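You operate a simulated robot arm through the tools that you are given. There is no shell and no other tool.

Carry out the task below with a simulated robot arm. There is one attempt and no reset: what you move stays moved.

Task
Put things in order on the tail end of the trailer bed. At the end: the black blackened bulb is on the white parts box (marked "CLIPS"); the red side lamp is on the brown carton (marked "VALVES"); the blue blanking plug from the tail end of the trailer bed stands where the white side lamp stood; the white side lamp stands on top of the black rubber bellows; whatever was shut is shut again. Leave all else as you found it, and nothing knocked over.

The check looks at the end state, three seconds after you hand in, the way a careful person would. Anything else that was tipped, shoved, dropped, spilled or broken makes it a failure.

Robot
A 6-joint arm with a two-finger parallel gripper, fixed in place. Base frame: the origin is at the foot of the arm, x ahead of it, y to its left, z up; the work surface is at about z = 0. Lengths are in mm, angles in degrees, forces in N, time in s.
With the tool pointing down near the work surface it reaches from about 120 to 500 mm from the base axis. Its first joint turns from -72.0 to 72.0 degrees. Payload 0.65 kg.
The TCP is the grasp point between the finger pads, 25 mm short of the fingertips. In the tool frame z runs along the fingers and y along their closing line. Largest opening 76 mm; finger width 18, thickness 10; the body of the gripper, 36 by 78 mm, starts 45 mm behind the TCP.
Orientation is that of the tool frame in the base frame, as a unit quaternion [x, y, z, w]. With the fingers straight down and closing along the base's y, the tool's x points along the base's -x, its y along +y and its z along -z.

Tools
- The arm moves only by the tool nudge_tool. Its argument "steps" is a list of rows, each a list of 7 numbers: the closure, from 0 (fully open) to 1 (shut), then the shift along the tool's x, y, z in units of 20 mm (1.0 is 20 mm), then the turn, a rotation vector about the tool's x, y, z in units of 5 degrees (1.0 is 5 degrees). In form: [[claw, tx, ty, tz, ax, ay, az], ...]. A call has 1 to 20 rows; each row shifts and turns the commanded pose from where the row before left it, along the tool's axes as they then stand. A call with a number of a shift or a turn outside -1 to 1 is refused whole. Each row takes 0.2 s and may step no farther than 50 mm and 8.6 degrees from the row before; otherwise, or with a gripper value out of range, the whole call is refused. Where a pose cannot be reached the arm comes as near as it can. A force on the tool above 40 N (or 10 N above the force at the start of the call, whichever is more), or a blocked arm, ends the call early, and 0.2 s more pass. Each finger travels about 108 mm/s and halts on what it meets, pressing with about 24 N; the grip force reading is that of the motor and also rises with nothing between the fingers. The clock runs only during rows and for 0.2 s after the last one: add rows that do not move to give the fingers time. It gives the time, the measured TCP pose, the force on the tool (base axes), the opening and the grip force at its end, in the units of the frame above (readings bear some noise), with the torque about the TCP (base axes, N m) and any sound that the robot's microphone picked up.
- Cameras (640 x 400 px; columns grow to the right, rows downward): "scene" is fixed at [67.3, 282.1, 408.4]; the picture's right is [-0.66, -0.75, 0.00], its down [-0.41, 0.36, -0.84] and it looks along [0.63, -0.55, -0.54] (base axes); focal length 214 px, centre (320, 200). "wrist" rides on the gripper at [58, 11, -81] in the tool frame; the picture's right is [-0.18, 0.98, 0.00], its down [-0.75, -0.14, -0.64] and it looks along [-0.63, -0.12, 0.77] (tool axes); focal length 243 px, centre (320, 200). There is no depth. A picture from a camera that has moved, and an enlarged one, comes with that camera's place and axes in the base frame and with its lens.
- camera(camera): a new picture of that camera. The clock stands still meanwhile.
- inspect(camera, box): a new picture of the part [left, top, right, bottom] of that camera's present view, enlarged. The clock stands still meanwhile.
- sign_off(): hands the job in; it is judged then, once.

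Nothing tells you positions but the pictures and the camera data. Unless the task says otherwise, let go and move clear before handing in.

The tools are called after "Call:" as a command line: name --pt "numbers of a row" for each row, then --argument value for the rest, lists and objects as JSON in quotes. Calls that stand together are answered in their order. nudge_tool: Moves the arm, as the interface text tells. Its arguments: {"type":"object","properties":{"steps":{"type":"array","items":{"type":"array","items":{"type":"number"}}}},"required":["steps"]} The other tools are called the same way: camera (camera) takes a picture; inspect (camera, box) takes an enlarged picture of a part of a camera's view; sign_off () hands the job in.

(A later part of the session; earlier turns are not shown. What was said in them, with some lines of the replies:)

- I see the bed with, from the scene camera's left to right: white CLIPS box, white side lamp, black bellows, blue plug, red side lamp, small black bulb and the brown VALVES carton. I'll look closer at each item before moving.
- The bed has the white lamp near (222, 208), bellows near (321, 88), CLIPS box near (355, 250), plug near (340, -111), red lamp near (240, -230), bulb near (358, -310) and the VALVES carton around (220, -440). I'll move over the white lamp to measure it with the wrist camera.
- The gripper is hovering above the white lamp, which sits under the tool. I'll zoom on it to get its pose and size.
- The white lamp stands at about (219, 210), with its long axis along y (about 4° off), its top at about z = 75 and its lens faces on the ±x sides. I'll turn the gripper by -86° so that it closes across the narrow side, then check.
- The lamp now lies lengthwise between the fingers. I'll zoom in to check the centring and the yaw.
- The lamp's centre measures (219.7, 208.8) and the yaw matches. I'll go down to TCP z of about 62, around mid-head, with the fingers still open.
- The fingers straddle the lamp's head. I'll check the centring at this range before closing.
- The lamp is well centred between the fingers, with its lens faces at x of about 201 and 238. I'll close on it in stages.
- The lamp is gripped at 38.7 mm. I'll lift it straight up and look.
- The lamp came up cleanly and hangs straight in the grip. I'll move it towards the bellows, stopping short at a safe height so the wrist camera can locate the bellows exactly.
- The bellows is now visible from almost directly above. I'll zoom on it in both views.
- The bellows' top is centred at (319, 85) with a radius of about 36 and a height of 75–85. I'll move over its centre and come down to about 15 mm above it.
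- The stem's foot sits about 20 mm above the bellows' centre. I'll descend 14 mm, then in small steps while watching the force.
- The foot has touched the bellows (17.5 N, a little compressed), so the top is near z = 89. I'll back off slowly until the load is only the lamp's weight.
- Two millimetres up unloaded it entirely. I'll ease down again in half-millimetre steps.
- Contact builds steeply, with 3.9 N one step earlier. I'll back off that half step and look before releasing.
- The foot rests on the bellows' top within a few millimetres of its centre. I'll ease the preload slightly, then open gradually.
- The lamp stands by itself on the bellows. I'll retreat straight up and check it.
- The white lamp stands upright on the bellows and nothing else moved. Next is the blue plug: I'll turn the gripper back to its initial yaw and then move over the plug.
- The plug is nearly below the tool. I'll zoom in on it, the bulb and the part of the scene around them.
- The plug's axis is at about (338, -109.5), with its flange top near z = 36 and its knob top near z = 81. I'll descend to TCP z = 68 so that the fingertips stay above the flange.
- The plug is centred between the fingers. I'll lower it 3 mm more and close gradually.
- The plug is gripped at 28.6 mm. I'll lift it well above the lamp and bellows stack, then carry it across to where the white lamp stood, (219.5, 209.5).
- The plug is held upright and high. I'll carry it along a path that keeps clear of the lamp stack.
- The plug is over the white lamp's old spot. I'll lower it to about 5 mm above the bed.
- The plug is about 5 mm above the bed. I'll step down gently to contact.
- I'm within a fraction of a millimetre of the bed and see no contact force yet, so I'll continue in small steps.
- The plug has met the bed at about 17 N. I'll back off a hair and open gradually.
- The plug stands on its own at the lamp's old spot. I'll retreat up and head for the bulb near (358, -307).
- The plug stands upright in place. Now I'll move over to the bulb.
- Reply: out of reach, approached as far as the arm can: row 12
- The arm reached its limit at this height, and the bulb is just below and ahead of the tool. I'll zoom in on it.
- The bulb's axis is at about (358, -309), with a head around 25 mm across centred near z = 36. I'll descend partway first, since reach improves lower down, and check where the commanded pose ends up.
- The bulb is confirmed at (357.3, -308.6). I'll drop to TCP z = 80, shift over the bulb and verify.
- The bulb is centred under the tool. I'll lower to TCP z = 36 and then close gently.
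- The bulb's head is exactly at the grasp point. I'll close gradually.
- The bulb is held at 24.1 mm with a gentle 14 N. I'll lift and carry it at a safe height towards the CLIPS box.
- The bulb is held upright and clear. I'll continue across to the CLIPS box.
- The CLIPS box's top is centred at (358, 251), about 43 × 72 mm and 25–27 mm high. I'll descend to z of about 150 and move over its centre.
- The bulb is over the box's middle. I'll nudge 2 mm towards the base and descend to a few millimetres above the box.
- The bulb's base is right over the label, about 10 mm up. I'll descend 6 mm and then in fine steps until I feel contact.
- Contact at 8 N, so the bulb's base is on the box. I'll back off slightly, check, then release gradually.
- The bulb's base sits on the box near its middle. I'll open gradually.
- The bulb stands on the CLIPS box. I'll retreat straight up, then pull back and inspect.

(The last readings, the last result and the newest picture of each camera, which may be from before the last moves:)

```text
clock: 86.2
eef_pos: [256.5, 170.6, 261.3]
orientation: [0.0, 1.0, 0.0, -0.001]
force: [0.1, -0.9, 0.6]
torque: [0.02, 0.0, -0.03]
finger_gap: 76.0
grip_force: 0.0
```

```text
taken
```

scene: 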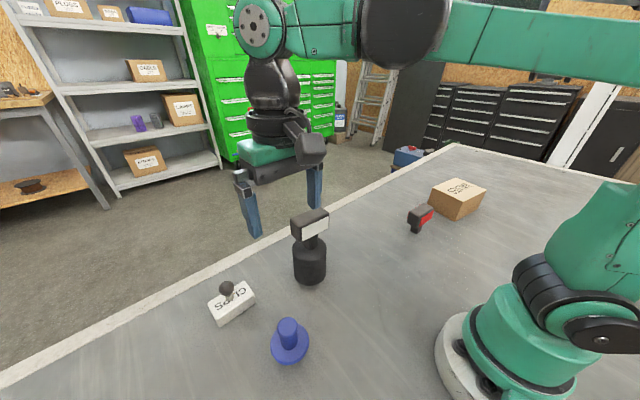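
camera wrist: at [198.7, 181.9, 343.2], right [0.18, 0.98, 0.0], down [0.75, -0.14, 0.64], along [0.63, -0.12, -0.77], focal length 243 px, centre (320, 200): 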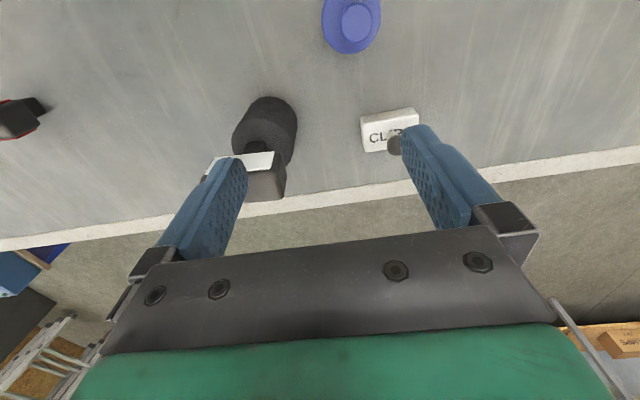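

The bulb, plug and white lamp are all standing properly. Now I'll go over to the red lamp.

Call:
nudge_tool --pt "0 0.04 -0.995 0 0 0 0" --pt "0 0.04 -0.995 0 0 0 0" --pt "0 0.04 -0.995 0 0 0 0" --pt "0 0.04 -0.995 0 0 0 0" --pt "0 0.04 -0.995 0 0 0 0" --pt "0 0.04 -0.995 0 0 0 0" --pt "0 0.04 -0.995 0 0 0 0" --pt "0 0.04 -0.995 0 0 0 0" --pt "0 0.04 -0.995 0 0 0 0" --pt "0 0.04 -0.995 0 0 0 0" --pt "0 0.04 -0.995 0 0 0 0" --pt "0 0.04 -0.995 0 0 0 0" --pt "0 0.04 -0.995 0 0 0 0" --pt "0 0.04 -0.995 0 0 0 0" --pt "0 0.04 -0.995 0 0 0 0" --pt "0 0.04 -0.995 0 0 0 0" --pt "0 0.04 -0.995 0 0 0 0" --pt "0 0.04 -0.995 0 0 0 0" --pt "0 0.04 -0.995 0 0 0 0" --pt "0 0.04 -0.995 0 0 0 0"

Call:
nudge_tool --pt "0 0 0 0 0 0 0"

Call:
camera --camera "wrist"

Call:
camera --camera "scene"

```text
clock: 90.4
eef_pos: [239.4, -229.7, 261.7]
orientation: [0.0, 1.0, 0.0, 0.0]
force: [0.4, 0.6, 0.3]
torque: [0.01, 0.0, -0.04]
finger_gap: 75.9
grip_force: 0.0
```

```text
clock: 90.8
eef_pos: [239.0, -227.7, 261.9]
orientation: [0.001, 1.0, -0.001, 0.0]
force: [0.4, -0.2, -0.4]
torque: [-0.04, 0.0, -0.01]
finger_gap: 75.8
grip_force: 0.0
```

```text
taken
camera wrist: at [181.9, -216.4, 343.0], right [0.18, 0.98, 0.0], down [0.75, -0.14, 0.64], along [0.63, -0.12, -0.77], focal length 243 px, centre (320, 200)
```

wrist: 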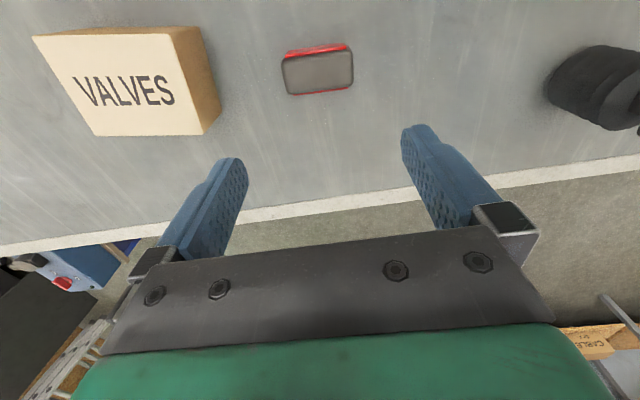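

```text
taken
```

scene: 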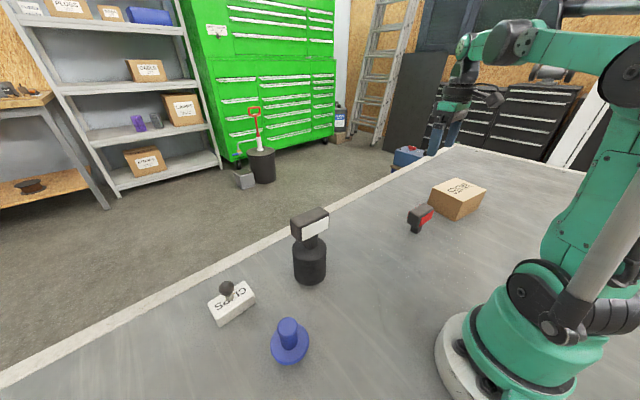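

Call:
inspect --camera "wrist" --box '[264, 25, 376, 115]'

Call:
inspect --camera "wrist" --box '[20, 10, 240, 150]'

Call:
inspect --camera "scene" --box '[390, 160, 510, 240]'

```text
4.44 times, centred on (320, 70) of wrist
camera zoom: at [181.9, -216.4, 343.0], right [0.18, 0.98, 0.0], down [0.75, -0.14, 0.64], along [0.63, -0.12, -0.77], focal length 1078 px, centre (320, 778)
```

zoom: 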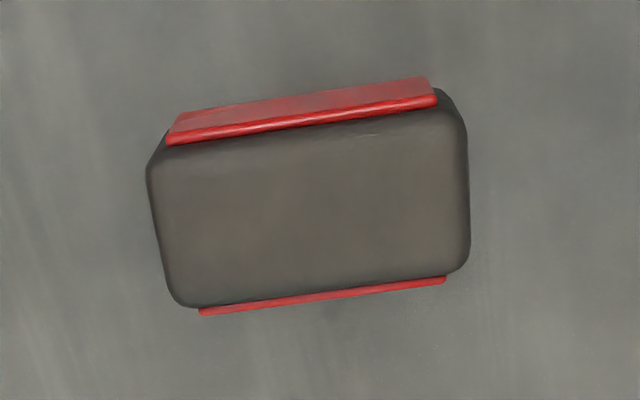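

```text
2.86 times, centred on (130, 80) of wrist
camera zoom: at [181.9, -216.4, 343.0], right [0.18, 0.98, 0.0], down [0.75, -0.14, 0.64], along [0.63, -0.12, -0.77], focal length 693 px, centre (863, 543)
```

zoom: 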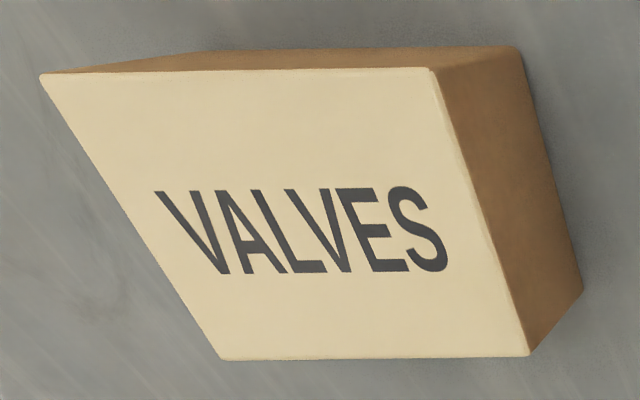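

```text
5.00 times, centred on (450, 200) of scene
camera zoom: at [67.3, 282.1, 408.4], right [-0.66, -0.75, 0.0], down [-0.41, 0.36, -0.84], along [0.63, -0.55, -0.54], focal length 1072 px, centre (-330, 200)
```

zoom: 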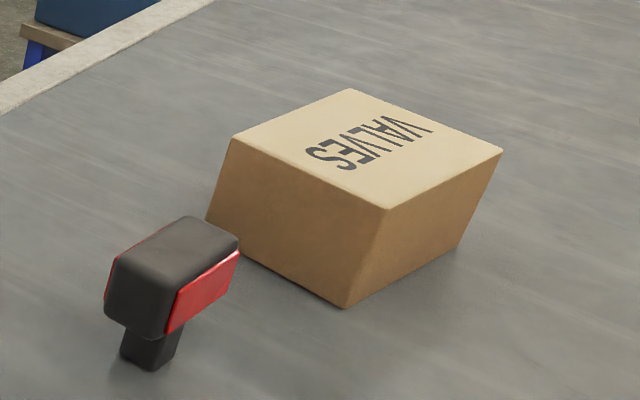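

The red lamp's centre is at (238.6, -229) with a skew of about 3.4°. The carton's top spans roughly (181, -357) to (256, -499) at z of about 75, so the lamp should go near (219, -407). I'll turn the gripper +93.4° to close across the lens faces.

Call:
nudge_tool --pt "0 0 0 0 0 0 1" --pt "0 0 0 0 0 0 1" --pt "0 0 0 0 0 0 1" --pt "0 0 0 0 0 0 1" --pt "0 0 0 0 0 0 1" --pt "0 0 0 0 0 0 1" --pt "0 0 0 0 0 0 1" --pt "0 0 0 0 0 0 1" --pt "0 0 0 0 0 0 1" --pt "0 0 0 0 0 0 1" --pt "0 0 0 0 0 0 1" --pt "0 0 0 0 0 0 1" --pt "0 0 0 0 0 0 1" --pt "0 0 0 0 0 0 1" --pt "0 0 0 0 0 0 1" --pt "0 0 0 0 0 0 1" --pt "0 0 0 0 0 0 1" --pt "0 0 0 0 0 0 1" --pt "0 -0.07 -0.045 0 0 0 0.68" --pt "0 0 0 0 0 0 0"

Call:
camera --camera "wrist"

Call:
inspect --camera "wrist" --box '[250, 10, 390, 120]'

```text
clock: 95.0
eef_pos: [239.9, -229.0, 261.8]
orientation: [0.728, 0.685, 0.0, -0.001]
force: [-0.1, 0.5, 0.6]
torque: [0.02, -0.01, 0.01]
finger_gap: 75.9
grip_force: 0.0
```

```text
taken
camera wrist: at [253.8, -171.2, 343.3], right [0.97, -0.24, 0.0], down [-0.19, -0.74, 0.64], along [-0.16, -0.62, -0.77], focal length 243 px, centre (320, 200)
```

wrist: 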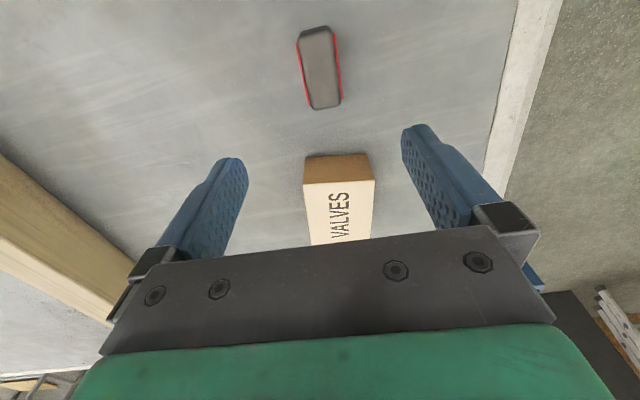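

```text
3.64 times, centred on (320, 65) of wrist
camera zoom: at [253.8, -171.2, 343.3], right [0.97, -0.24, 0.0], down [-0.19, -0.74, 0.64], along [-0.16, -0.62, -0.77], focal length 882 px, centre (320, 691)
```

zoom: 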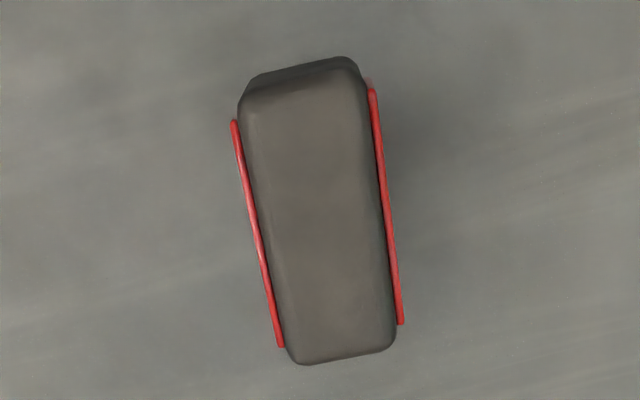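

The lamp is aligned between the fingers. I'll descend to TCP z of about 63 with open fingers.

Call:
nudge_tool --pt "0 0 0 0.99 0 0 0" --pt "0 0 0 0.99 0 0 0" --pt "0 0 0 0.99 0 0 0" --pt "0 0 0 0.99 0 0 0" --pt "0 0 0 0.99 0 0 0" --pt "0 0 0 0.99 0 0 0" --pt "0 0 0 0.99 0 0 0" --pt "0 0 0 0.99 0 0 0" --pt "0 0 0 0.99 0 0 0" --pt "0 0 0 0.99 0 0 0" --pt "0 0 0 0 0 0 0" --pt "0 0 0 0 0 0 0"

Call:
inspect --camera "wrist" --box '[200, 60, 440, 250]'

Call:
inspect --camera "scene" --box '[370, 140, 510, 250]'

```text
clock: 97.6
eef_pos: [238.9, -229.8, 64.6]
orientation: [0.729, 0.685, -0.001, 0.0]
force: [0.9, 0.9, -0.9]
torque: [0.01, 0.0, 0.01]
finger_gap: 75.9
grip_force: 0.0
```

```text
2.11 times, centred on (320, 155) of wrist
camera zoom: at [254.2, -171.2, 145.4], right [0.97, -0.24, 0.0], down [-0.19, -0.74, 0.64], along [-0.16, -0.62, -0.77], focal length 511 px, centre (320, 295)
```

zoom: 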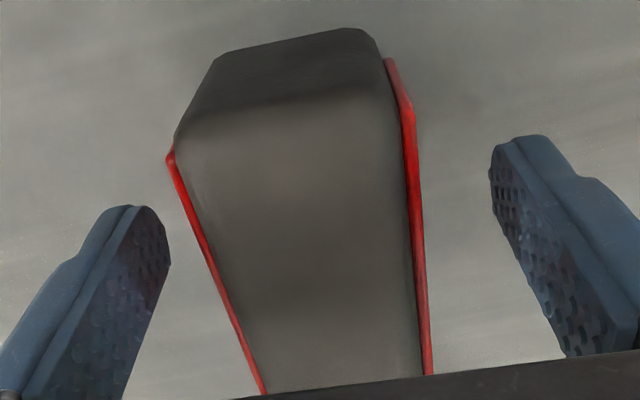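

```text
3.64 times, centred on (440, 195) of scene
camera zoom: at [67.3, 282.1, 408.4], right [-0.66, -0.75, 0.0], down [-0.41, 0.36, -0.84], along [0.63, -0.55, -0.54], focal length 780 px, centre (-116, 218)
```

zoom: 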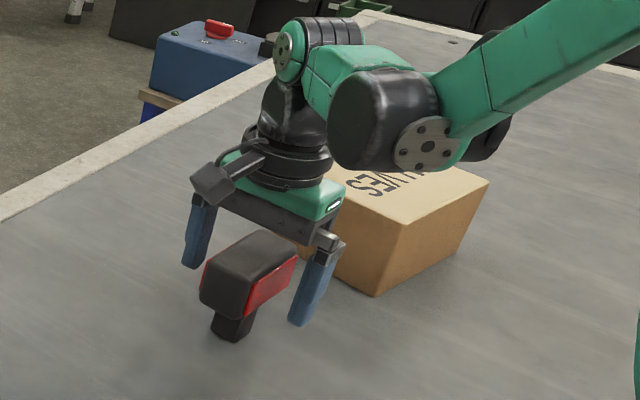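

The lamp is well centred. I'll close in stages as before.

Call:
nudge_tool --pt "0.3 0 0 0 0 0 0" --pt "0.42 0 0 0 0 0 0" --pt "0.48 0 0 0 0 0 0" --pt "0.52 0 0 0 0 0 0" --pt "0.58 0 0 0 0 0 0" --pt "0.65 0 0 0 0 0 0" --pt "0.65 0 0 0 0 0 0" --pt "0.65 0 0 0 0 0 0"

Call:
camera --camera "wrist"

```text
clock: 99.4
eef_pos: [240.2, -229.3, 64.3]
orientation: [0.728, 0.686, 0.0, 0.0]
force: [-0.1, 0.5, -0.8]
torque: [0.01, 0.02, -0.01]
finger_gap: 38.5
grip_force: 24.2
```

```text
taken
camera wrist: at [254.2, -171.2, 145.5], right [0.97, -0.24, 0.0], down [-0.19, -0.74, 0.64], along [-0.16, -0.62, -0.77], focal length 243 px, centre (320, 200)
```

wrist: 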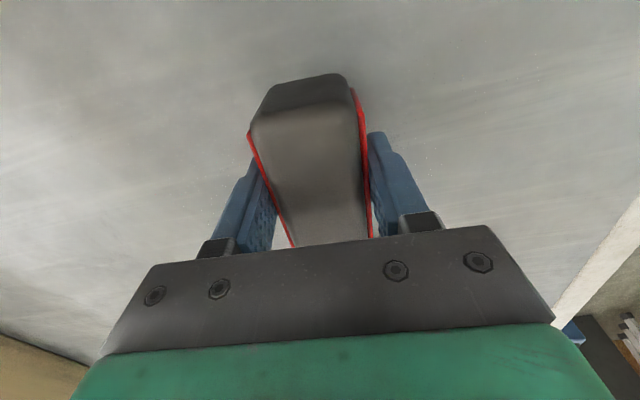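

The red lamp is gripped at 38.5 mm. I'll lift it to z of about 175 and check the hold.

Call:
nudge_tool --pt "0.65 0 0 -0.3 0 0 0" --pt "0.65 0 0 -0.7 0 0 0" --pt "0.65 0 0 -0.9 0 0 0" --pt "0.65 0 0 -0.9 0 0 0" --pt "0.65 0 0 -0.9 0 0 0" --pt "0.65 0 0 -0.9 0 0 0" --pt "0.65 0 0 -0.9 0 0 0" --pt "0.65 0 0 0 0 0 0"

Call:
camera --camera "wrist"

Call:
camera --camera "scene"

```text
clock: 101.2
eef_pos: [238.4, -228.2, 176.1]
orientation: [0.728, 0.685, 0.0, 0.0]
force: [-0.6, 0.0, -1.0]
torque: [0.0, -0.01, 0.01]
finger_gap: 38.6
grip_force: 24.2
```

```text
taken
camera wrist: at [253.5, -170.9, 256.1], right [0.97, -0.24, 0.0], down [-0.19, -0.74, 0.64], along [-0.16, -0.62, -0.77], focal length 243 px, centre (320, 200)
```

wrist: 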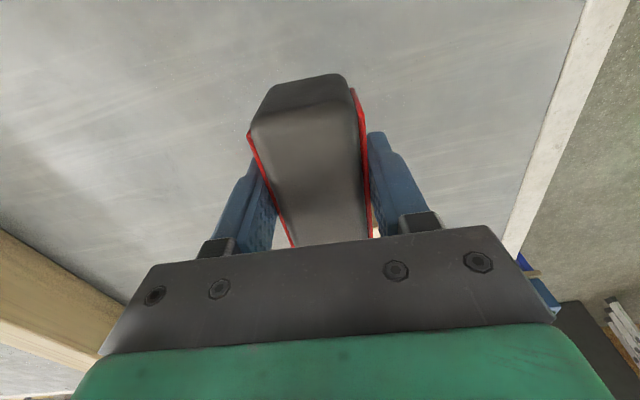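

```text
taken
```

scene: 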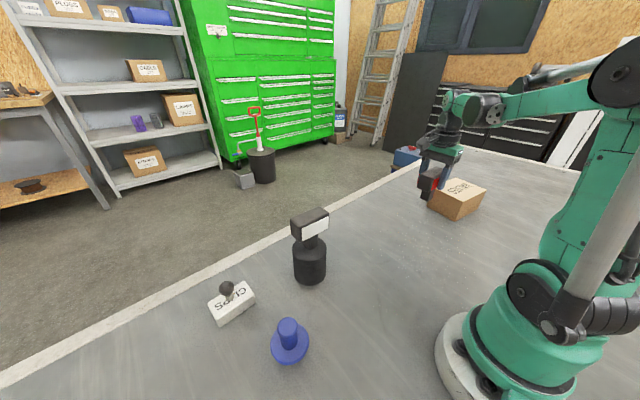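

The red lamp hangs straight. I'll move it over the carton towards (219, -407), staying well above its top.

Call:
nudge_tool --pt "0.65 -0.9 -0.05 -0.05 0 0 0" --pt "0.65 -1 -0.055 0 0 0 0" --pt "0.65 -1 -0.055 0 0 0 0" --pt "0.65 -1 -0.055 0 0 0 0" --pt "0.65 -1 -0.055 0 0 0 0" --pt "0.65 -1 -0.055 0 0 0 0" --pt "0.65 -1 -0.055 0 0 0 0" --pt "0.65 -1 -0.055 0 0 0 0" --pt "0.65 -1 -0.055 0 0 0 0" --pt "0.65 0 0 0 0 0 0" --pt "0.65 0 0 0 0 0 0"

Call:
camera --camera "wrist"

Call:
inspect --camera "scene" --box '[390, 120, 530, 240]'

```text
clock: 103.6
eef_pos: [218.7, -406.7, 175.0]
orientation: [0.728, 0.685, -0.001, 0.0]
force: [0.2, 0.3, -1.3]
torque: [0.02, 0.04, -0.02]
finger_gap: 38.7
grip_force: 24.0
```

```text
taken
camera wrist: at [233.8, -348.6, 256.5], right [0.97, -0.24, 0.0], down [-0.19, -0.74, 0.64], along [-0.16, -0.62, -0.77], focal length 243 px, centre (320, 200)
```

wrist: 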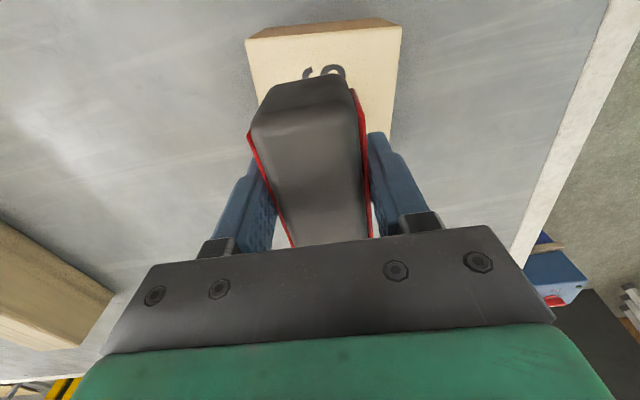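

```text
3.33 times, centred on (460, 180) of scene
camera zoom: at [67.3, 282.1, 408.4], right [-0.66, -0.75, 0.0], down [-0.41, 0.36, -0.84], along [0.63, -0.55, -0.54], focal length 715 px, centre (-147, 267)
```

zoom: 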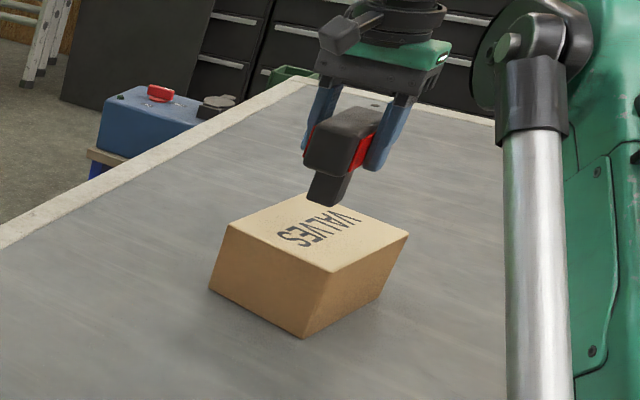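

The lamp is above the carton, about 44 mm in from both the near and left edges. I'll descend towards contact, which I expect near TCP z of 139.

Call:
nudge_tool --pt "0.65 0 0 0.5 0 0 0" --pt "0.65 0 0 0.5 0 0 0" --pt "0.65 0 0 0.3 0 0 0" --pt "0.65 0 0 0 0 0 0"

Call:
inspect --camera "scene" --box '[410, 130, 510, 220]'

```text
clock: 104.6
eef_pos: [219.7, -406.5, 148.3]
orientation: [0.729, 0.685, 0.0, 0.001]
force: [0.3, -0.2, -1.7]
torque: [0.0, -0.02, 0.01]
finger_gap: 38.9
grip_force: 24.1
```

```text
4.44 times, centred on (460, 175) of scene
camera zoom: at [67.3, 282.1, 408.4], right [-0.66, -0.75, 0.0], down [-0.41, 0.36, -0.84], along [0.63, -0.55, -0.54], focal length 953 px, centre (-302, 311)
```

zoom: 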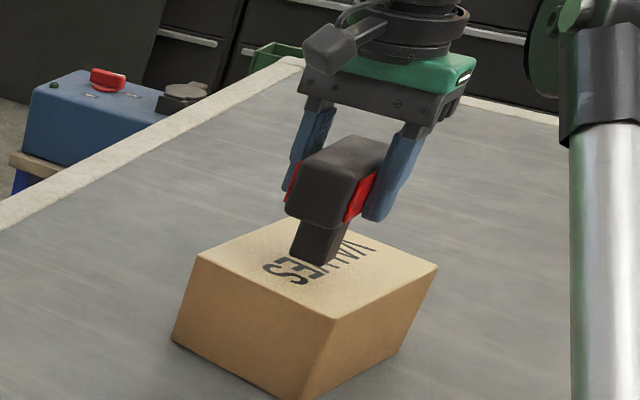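

Call:
nudge_tool --pt "0.65 0 0 0.15 0 0 0" --pt "0.65 0 0 0 0 0 0"

Call:
nudge_tool --pt "0.65 0 0 0.1 0 0 0" --pt "0.65 0 0 0 0 0 0"

```text
clock: 105.2
eef_pos: [218.6, -406.7, 146.3]
orientation: [0.729, 0.685, 0.0, 0.001]
force: [-0.6, -0.4, -2.1]
torque: [-0.01, 0.0, -0.02]
finger_gap: 38.7
grip_force: 24.1
```

```text
clock: 105.8
eef_pos: [217.5, -406.0, 145.1]
orientation: [0.729, 0.685, 0.0, 0.0]
force: [1.4, 0.1, -1.9]
torque: [-0.01, -0.02, -0.03]
finger_gap: 38.8
grip_force: 23.5
```

There's no contact yet. I'll continue in 1 mm steps, then finer.

Call:
nudge_tool --pt "0.65 0 0 0.05 0 0 0" --pt "0.65 0 0 0 0 0 0"

Call:
nudge_tool --pt "0.65 0 0 0.04 0 0 0" --pt "0.65 0 0 0 0 0 0"

Call:
inspect --camera "scene" --box '[420, 140, 500, 210]'

```text
clock: 106.4
eef_pos: [220.2, -406.7, 143.8]
orientation: [0.728, 0.685, 0.0, 0.0]
force: [0.2, -0.6, -0.9]
torque: [-0.04, 0.02, 0.02]
finger_gap: 39.0
grip_force: 24.2
```

```text
clock: 107.0
eef_pos: [218.5, -405.9, 142.3]
orientation: [0.728, 0.685, 0.0, 0.0]
force: [-0.2, 0.1, -1.6]
torque: [0.0, -0.04, -0.01]
finger_gap: 38.7
grip_force: 24.2
```

```text
5.71 times, centred on (460, 175) of scene
camera zoom: at [67.3, 282.1, 408.4], right [-0.66, -0.75, 0.0], down [-0.41, 0.36, -0.84], along [0.63, -0.55, -0.54], focal length 1226 px, centre (-480, 343)
```

zoom: 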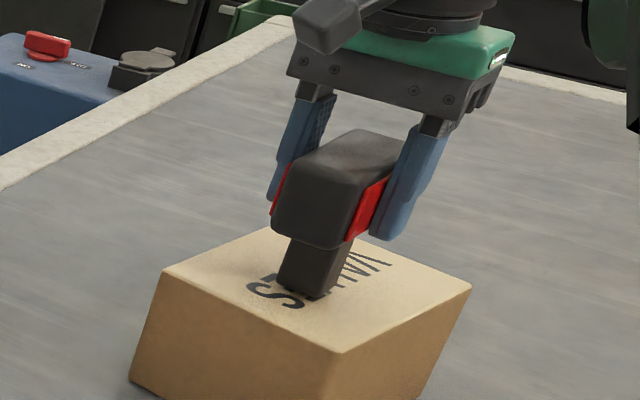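

The foot is very near the top of the carton, so I'll use finer steps.

Call:
nudge_tool --pt "0.65 0 0 0.03 0 0 0" --pt "0.65 0 0 0 0 0 0"

Call:
nudge_tool --pt "0.65 0 0 0.03 0 0 0" --pt "0.65 0 0 0 0 0 0"

Call:
nudge_tool --pt "0.65 0 0 0.03 0 0 0" --pt "0.65 0 0 0 0 0 0"

```text
clock: 107.6
eef_pos: [219.3, -406.5, 142.2]
orientation: [0.728, 0.685, -0.001, 0.0]
force: [1.3, 0.6, -0.8]
torque: [0.0, -0.03, 0.01]
finger_gap: 38.7
grip_force: 24.3
```

```text
clock: 108.2
eef_pos: [219.0, -406.8, 141.1]
orientation: [0.728, 0.685, 0.0, 0.0]
force: [-0.5, 0.1, -1.9]
torque: [-0.03, -0.02, -0.02]
finger_gap: 38.5
grip_force: 23.7
```

```text
clock: 108.8
eef_pos: [219.3, -406.3, 140.9]
orientation: [0.728, 0.685, 0.0, -0.001]
force: [0.0, 1.5, -1.0]
torque: [-0.01, -0.01, -0.02]
finger_gap: 38.9
grip_force: 23.9
```

Call:
nudge_tool --pt "0.65 0 0 0.03 0 0 0" --pt "0.65 0 0 0 0 0 0"

Call:
nudge_tool --pt "0.65 0 0 0.03 0 0 0" --pt "0.65 0 0 0 0 0 0"

```text
clock: 109.4
eef_pos: [219.3, -407.1, 140.1]
orientation: [0.728, 0.686, 0.0, 0.0]
force: [-0.4, 0.3, -1.7]
torque: [-0.02, 0.04, 0.0]
finger_gap: 38.8
grip_force: 24.3
```

```text
clock: 110.0
eef_pos: [219.2, -407.2, 139.3]
orientation: [0.728, 0.685, 0.001, -0.001]
force: [-0.7, -0.1, -1.4]
torque: [0.0, 0.01, -0.01]
finger_gap: 38.6
grip_force: 23.1
```

Call:
nudge_tool --pt "0.65 0 0 0.025 0 0 0" --pt "0.65 0 0 0 0 0 0"

Call:
nudge_tool --pt "0.65 0 0 0.025 0 0 0" --pt "0.65 0 0 0 0 0 0"

Call:
inspect --camera "scene" --box '[430, 160, 490, 210]'

```text
clock: 110.6
eef_pos: [219.0, -406.1, 139.9]
orientation: [0.728, 0.686, 0.0, 0.0]
force: [-0.9, -1.6, 10.7]
torque: [-0.12, -0.03, -0.02]
finger_gap: 39.0
grip_force: 24.3
```

```text
clock: 111.2
eef_pos: [219.0, -407.3, 139.3]
orientation: [0.728, 0.686, 0.0, -0.001]
force: [0.0, -0.1, 17.4]
torque: [-0.05, -0.01, 0.0]
finger_gap: 38.4
grip_force: 24.1
```

```text
8.00 times, centred on (460, 185) of scene
camera zoom: at [67.3, 282.2, 408.4], right [-0.66, -0.75, 0.0], down [-0.41, 0.36, -0.84], along [0.63, -0.55, -0.54], focal length 1716 px, centre (-800, 320)
```

zoom: 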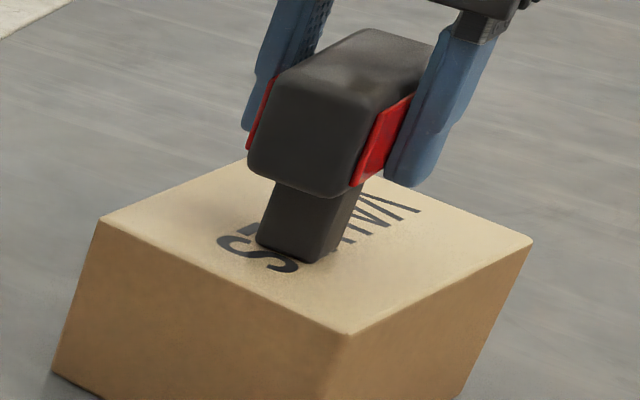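

The foot is seated flat on the carton at 17 N. I'll back off a hair and open gradually.

Call:
nudge_tool --pt "0.65 0 0 -0.022 0 0 0" --pt "0.55 0 0 0 0 0 0" --pt "0.5 0 0 0 0 0 0" --pt "0.47 0 0 0 0 0 0" --pt "0.43 0 0 0 0 0 0" --pt "0.38 0 0 0 0 0 0" --pt "0.28 0 0 0 0 0 0" --pt "0.15 0 0 0 0 0 0" --pt "0 0 0 0 0 0 0" --pt "0 0 0 0 0 0 0"

Call:
camera --camera "wrist"

Call:
inspect --camera "scene" --box '[410, 130, 510, 220]'

```text
clock: 113.4
eef_pos: [218.8, -406.0, 138.8]
orientation: [0.729, 0.685, 0.0, 0.001]
force: [-0.8, 0.4, 0.1]
torque: [0.02, 0.0, -0.02]
finger_gap: 75.8
grip_force: 0.1
```

```text
taken
camera wrist: at [233.4, -348.3, 220.2], right [0.97, -0.24, 0.0], down [-0.19, -0.74, 0.64], along [-0.16, -0.62, -0.77], focal length 243 px, centre (320, 200)
```

wrist: 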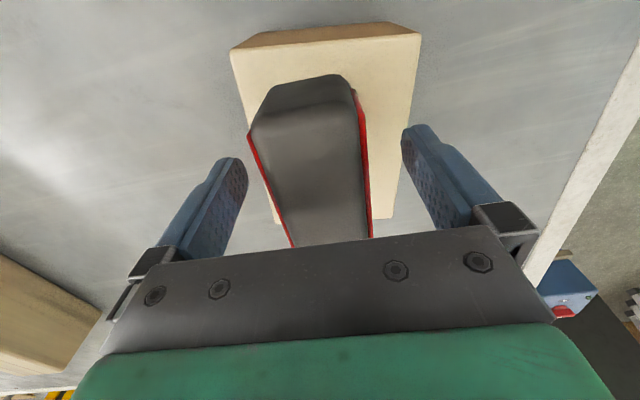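

```text
4.44 times, centred on (460, 175) of scene
camera zoom: at [67.3, 282.1, 408.4], right [-0.66, -0.75, 0.0], down [-0.41, 0.36, -0.84], along [0.63, -0.55, -0.54], focal length 953 px, centre (-302, 311)
```

zoom: 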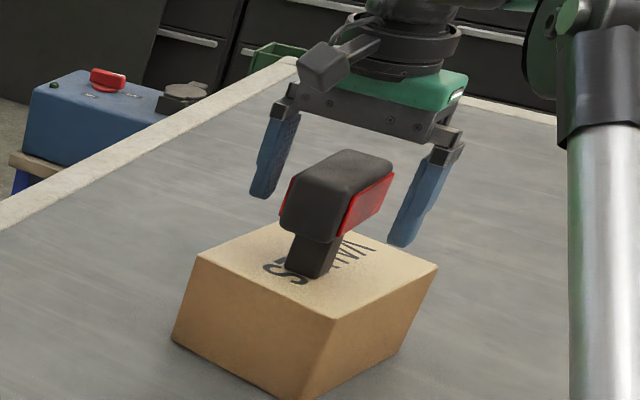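

The red lamp stands on the carton. I'll rise straight up past the lamp's top, then pull back towards the base and upwards.

Call:
nudge_tool --pt "0 0 0 -0.4 0 0 0" --pt "0 0 0 -0.8 0 0 0" --pt "0 0 0 -0.8 0 0 0" --pt "0 0 0 -0.8 0 0 0" --pt "0 0.5 0 -0.8 0 0 0" --pt "0 1 0 -0.8 0 0 0" --pt "0 1 0 -0.8 0 0 0" --pt "0 1 0 -0.8 0 0 0" --pt "0 1 0 -0.6 0 0 0" --pt "0 1 0 0 0 0 0" --pt "0 1 0 0 0 0 0" --pt "0 1 0 0 0 0 0" --pt "0 1 0 0 0 0 0" --pt "0 1 0 0 0 0 0" --pt "0 1 0 0 0 0 0" --pt "0 0 0 0 0 0 0"

Call:
camera --camera "wrist"

Call:
camera --camera "scene"

```text
clock: 116.8
eef_pos: [231.5, -195.3, 271.0]
orientation: [0.728, 0.685, 0.0, 0.0]
force: [-0.2, -0.4, 0.8]
torque: [-0.01, -0.01, -0.01]
finger_gap: 76.0
grip_force: 0.1
```

```text
taken
camera wrist: at [245.9, -138.0, 352.3], right [0.97, -0.24, 0.0], down [-0.19, -0.74, 0.64], along [-0.16, -0.62, -0.77], focal length 243 px, centre (320, 200)
```

wrist: 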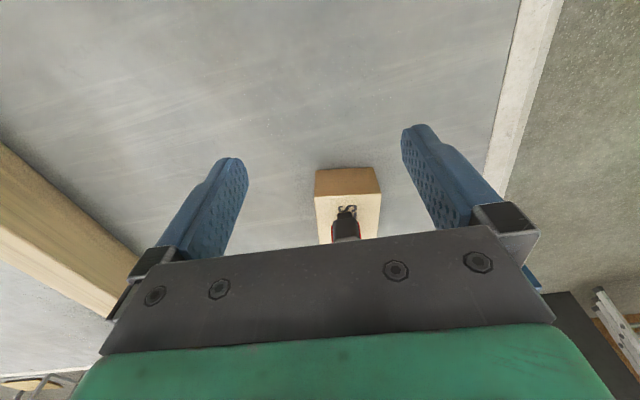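

```text
taken
```

scene: 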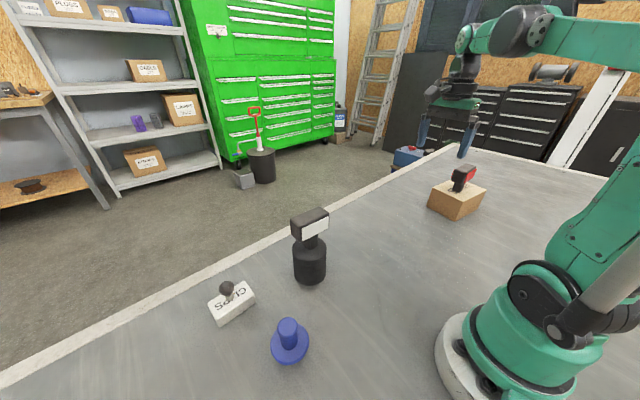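

Everything appears to be in place. I'll check all the placements closely before handing in.

Call:
inspect --camera "scene" --box '[190, 190, 350, 370]'

Call:
inspect --camera "scene" --box '[340, 160, 500, 260]'

Call:
inspect --camera "scene" --box '[250, 300, 330, 370]'

```text
2.22 times, centred on (270, 280) of scene
camera zoom: at [67.3, 282.1, 408.4], right [-0.66, -0.75, 0.0], down [-0.41, 0.36, -0.84], along [0.63, -0.55, -0.54], focal length 477 px, centre (431, 22)
```

zoom: 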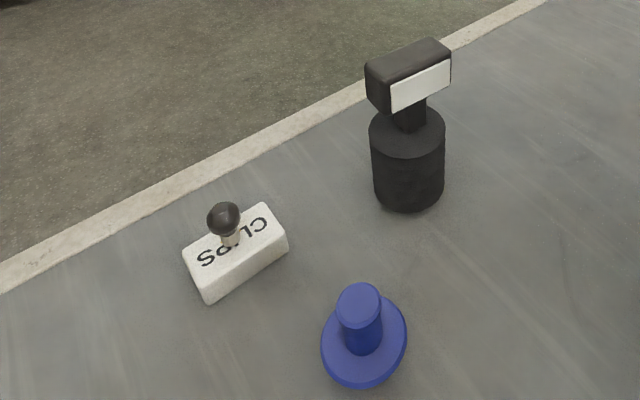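

```text
4.00 times, centred on (420, 210) of scene
camera zoom: at [67.3, 282.1, 408.4], right [-0.66, -0.75, 0.0], down [-0.41, 0.36, -0.84], along [0.63, -0.55, -0.54], focal length 858 px, centre (-80, 160)
```

zoom: 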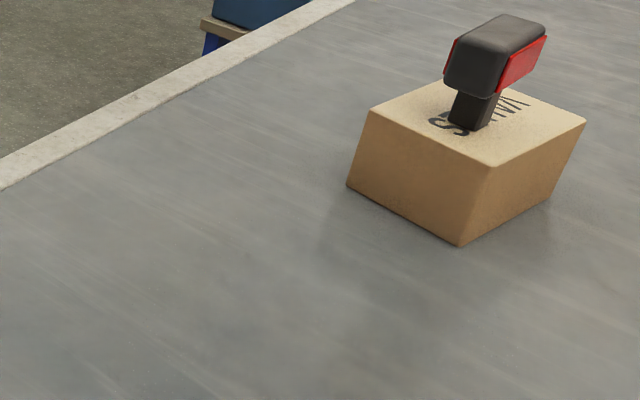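

```text
5.71 times, centred on (290, 335) of scene
camera zoom: at [67.3, 282.1, 408.4], right [-0.66, -0.75, 0.0], down [-0.41, 0.36, -0.84], along [0.63, -0.55, -0.54], focal length 1226 px, centre (491, -571)
```

zoom: 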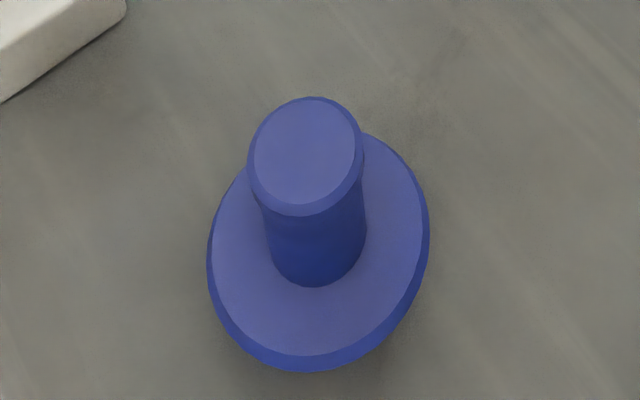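

All four placements check out. The bulb is upright on CLIPS, the red lamp is on VALVES, the plug stands at the white lamp's old spot and the white lamp is on the bellows. The boxes haven't moved, nothing needed shutting, and the gripper is open and clear, so I'm handing in.

Call:
sign_off

```text
The job is handed in.
```

The job is handed in, and all four items are where you asked, as far as the last camera pictures show:

- **Bulb:** the blackened bulb stands upright near the middle of the CLIPS box.
- **Red lamp:** it stands on the VALVES carton, about 44 mm in from two edges.
- **Blue plug:** it stands where the white lamp stood, within about 3 mm by the pictures.
- **White lamp:** it stands on top of the bellows, about 7 mm off its centre but fully supported.

I saw no lids or doors to shut and opened nothing. Nothing was knocked over, and both boxes and the bellows appear not to have moved. The gripper was open and clear when I handed in; I don't know the check's result.
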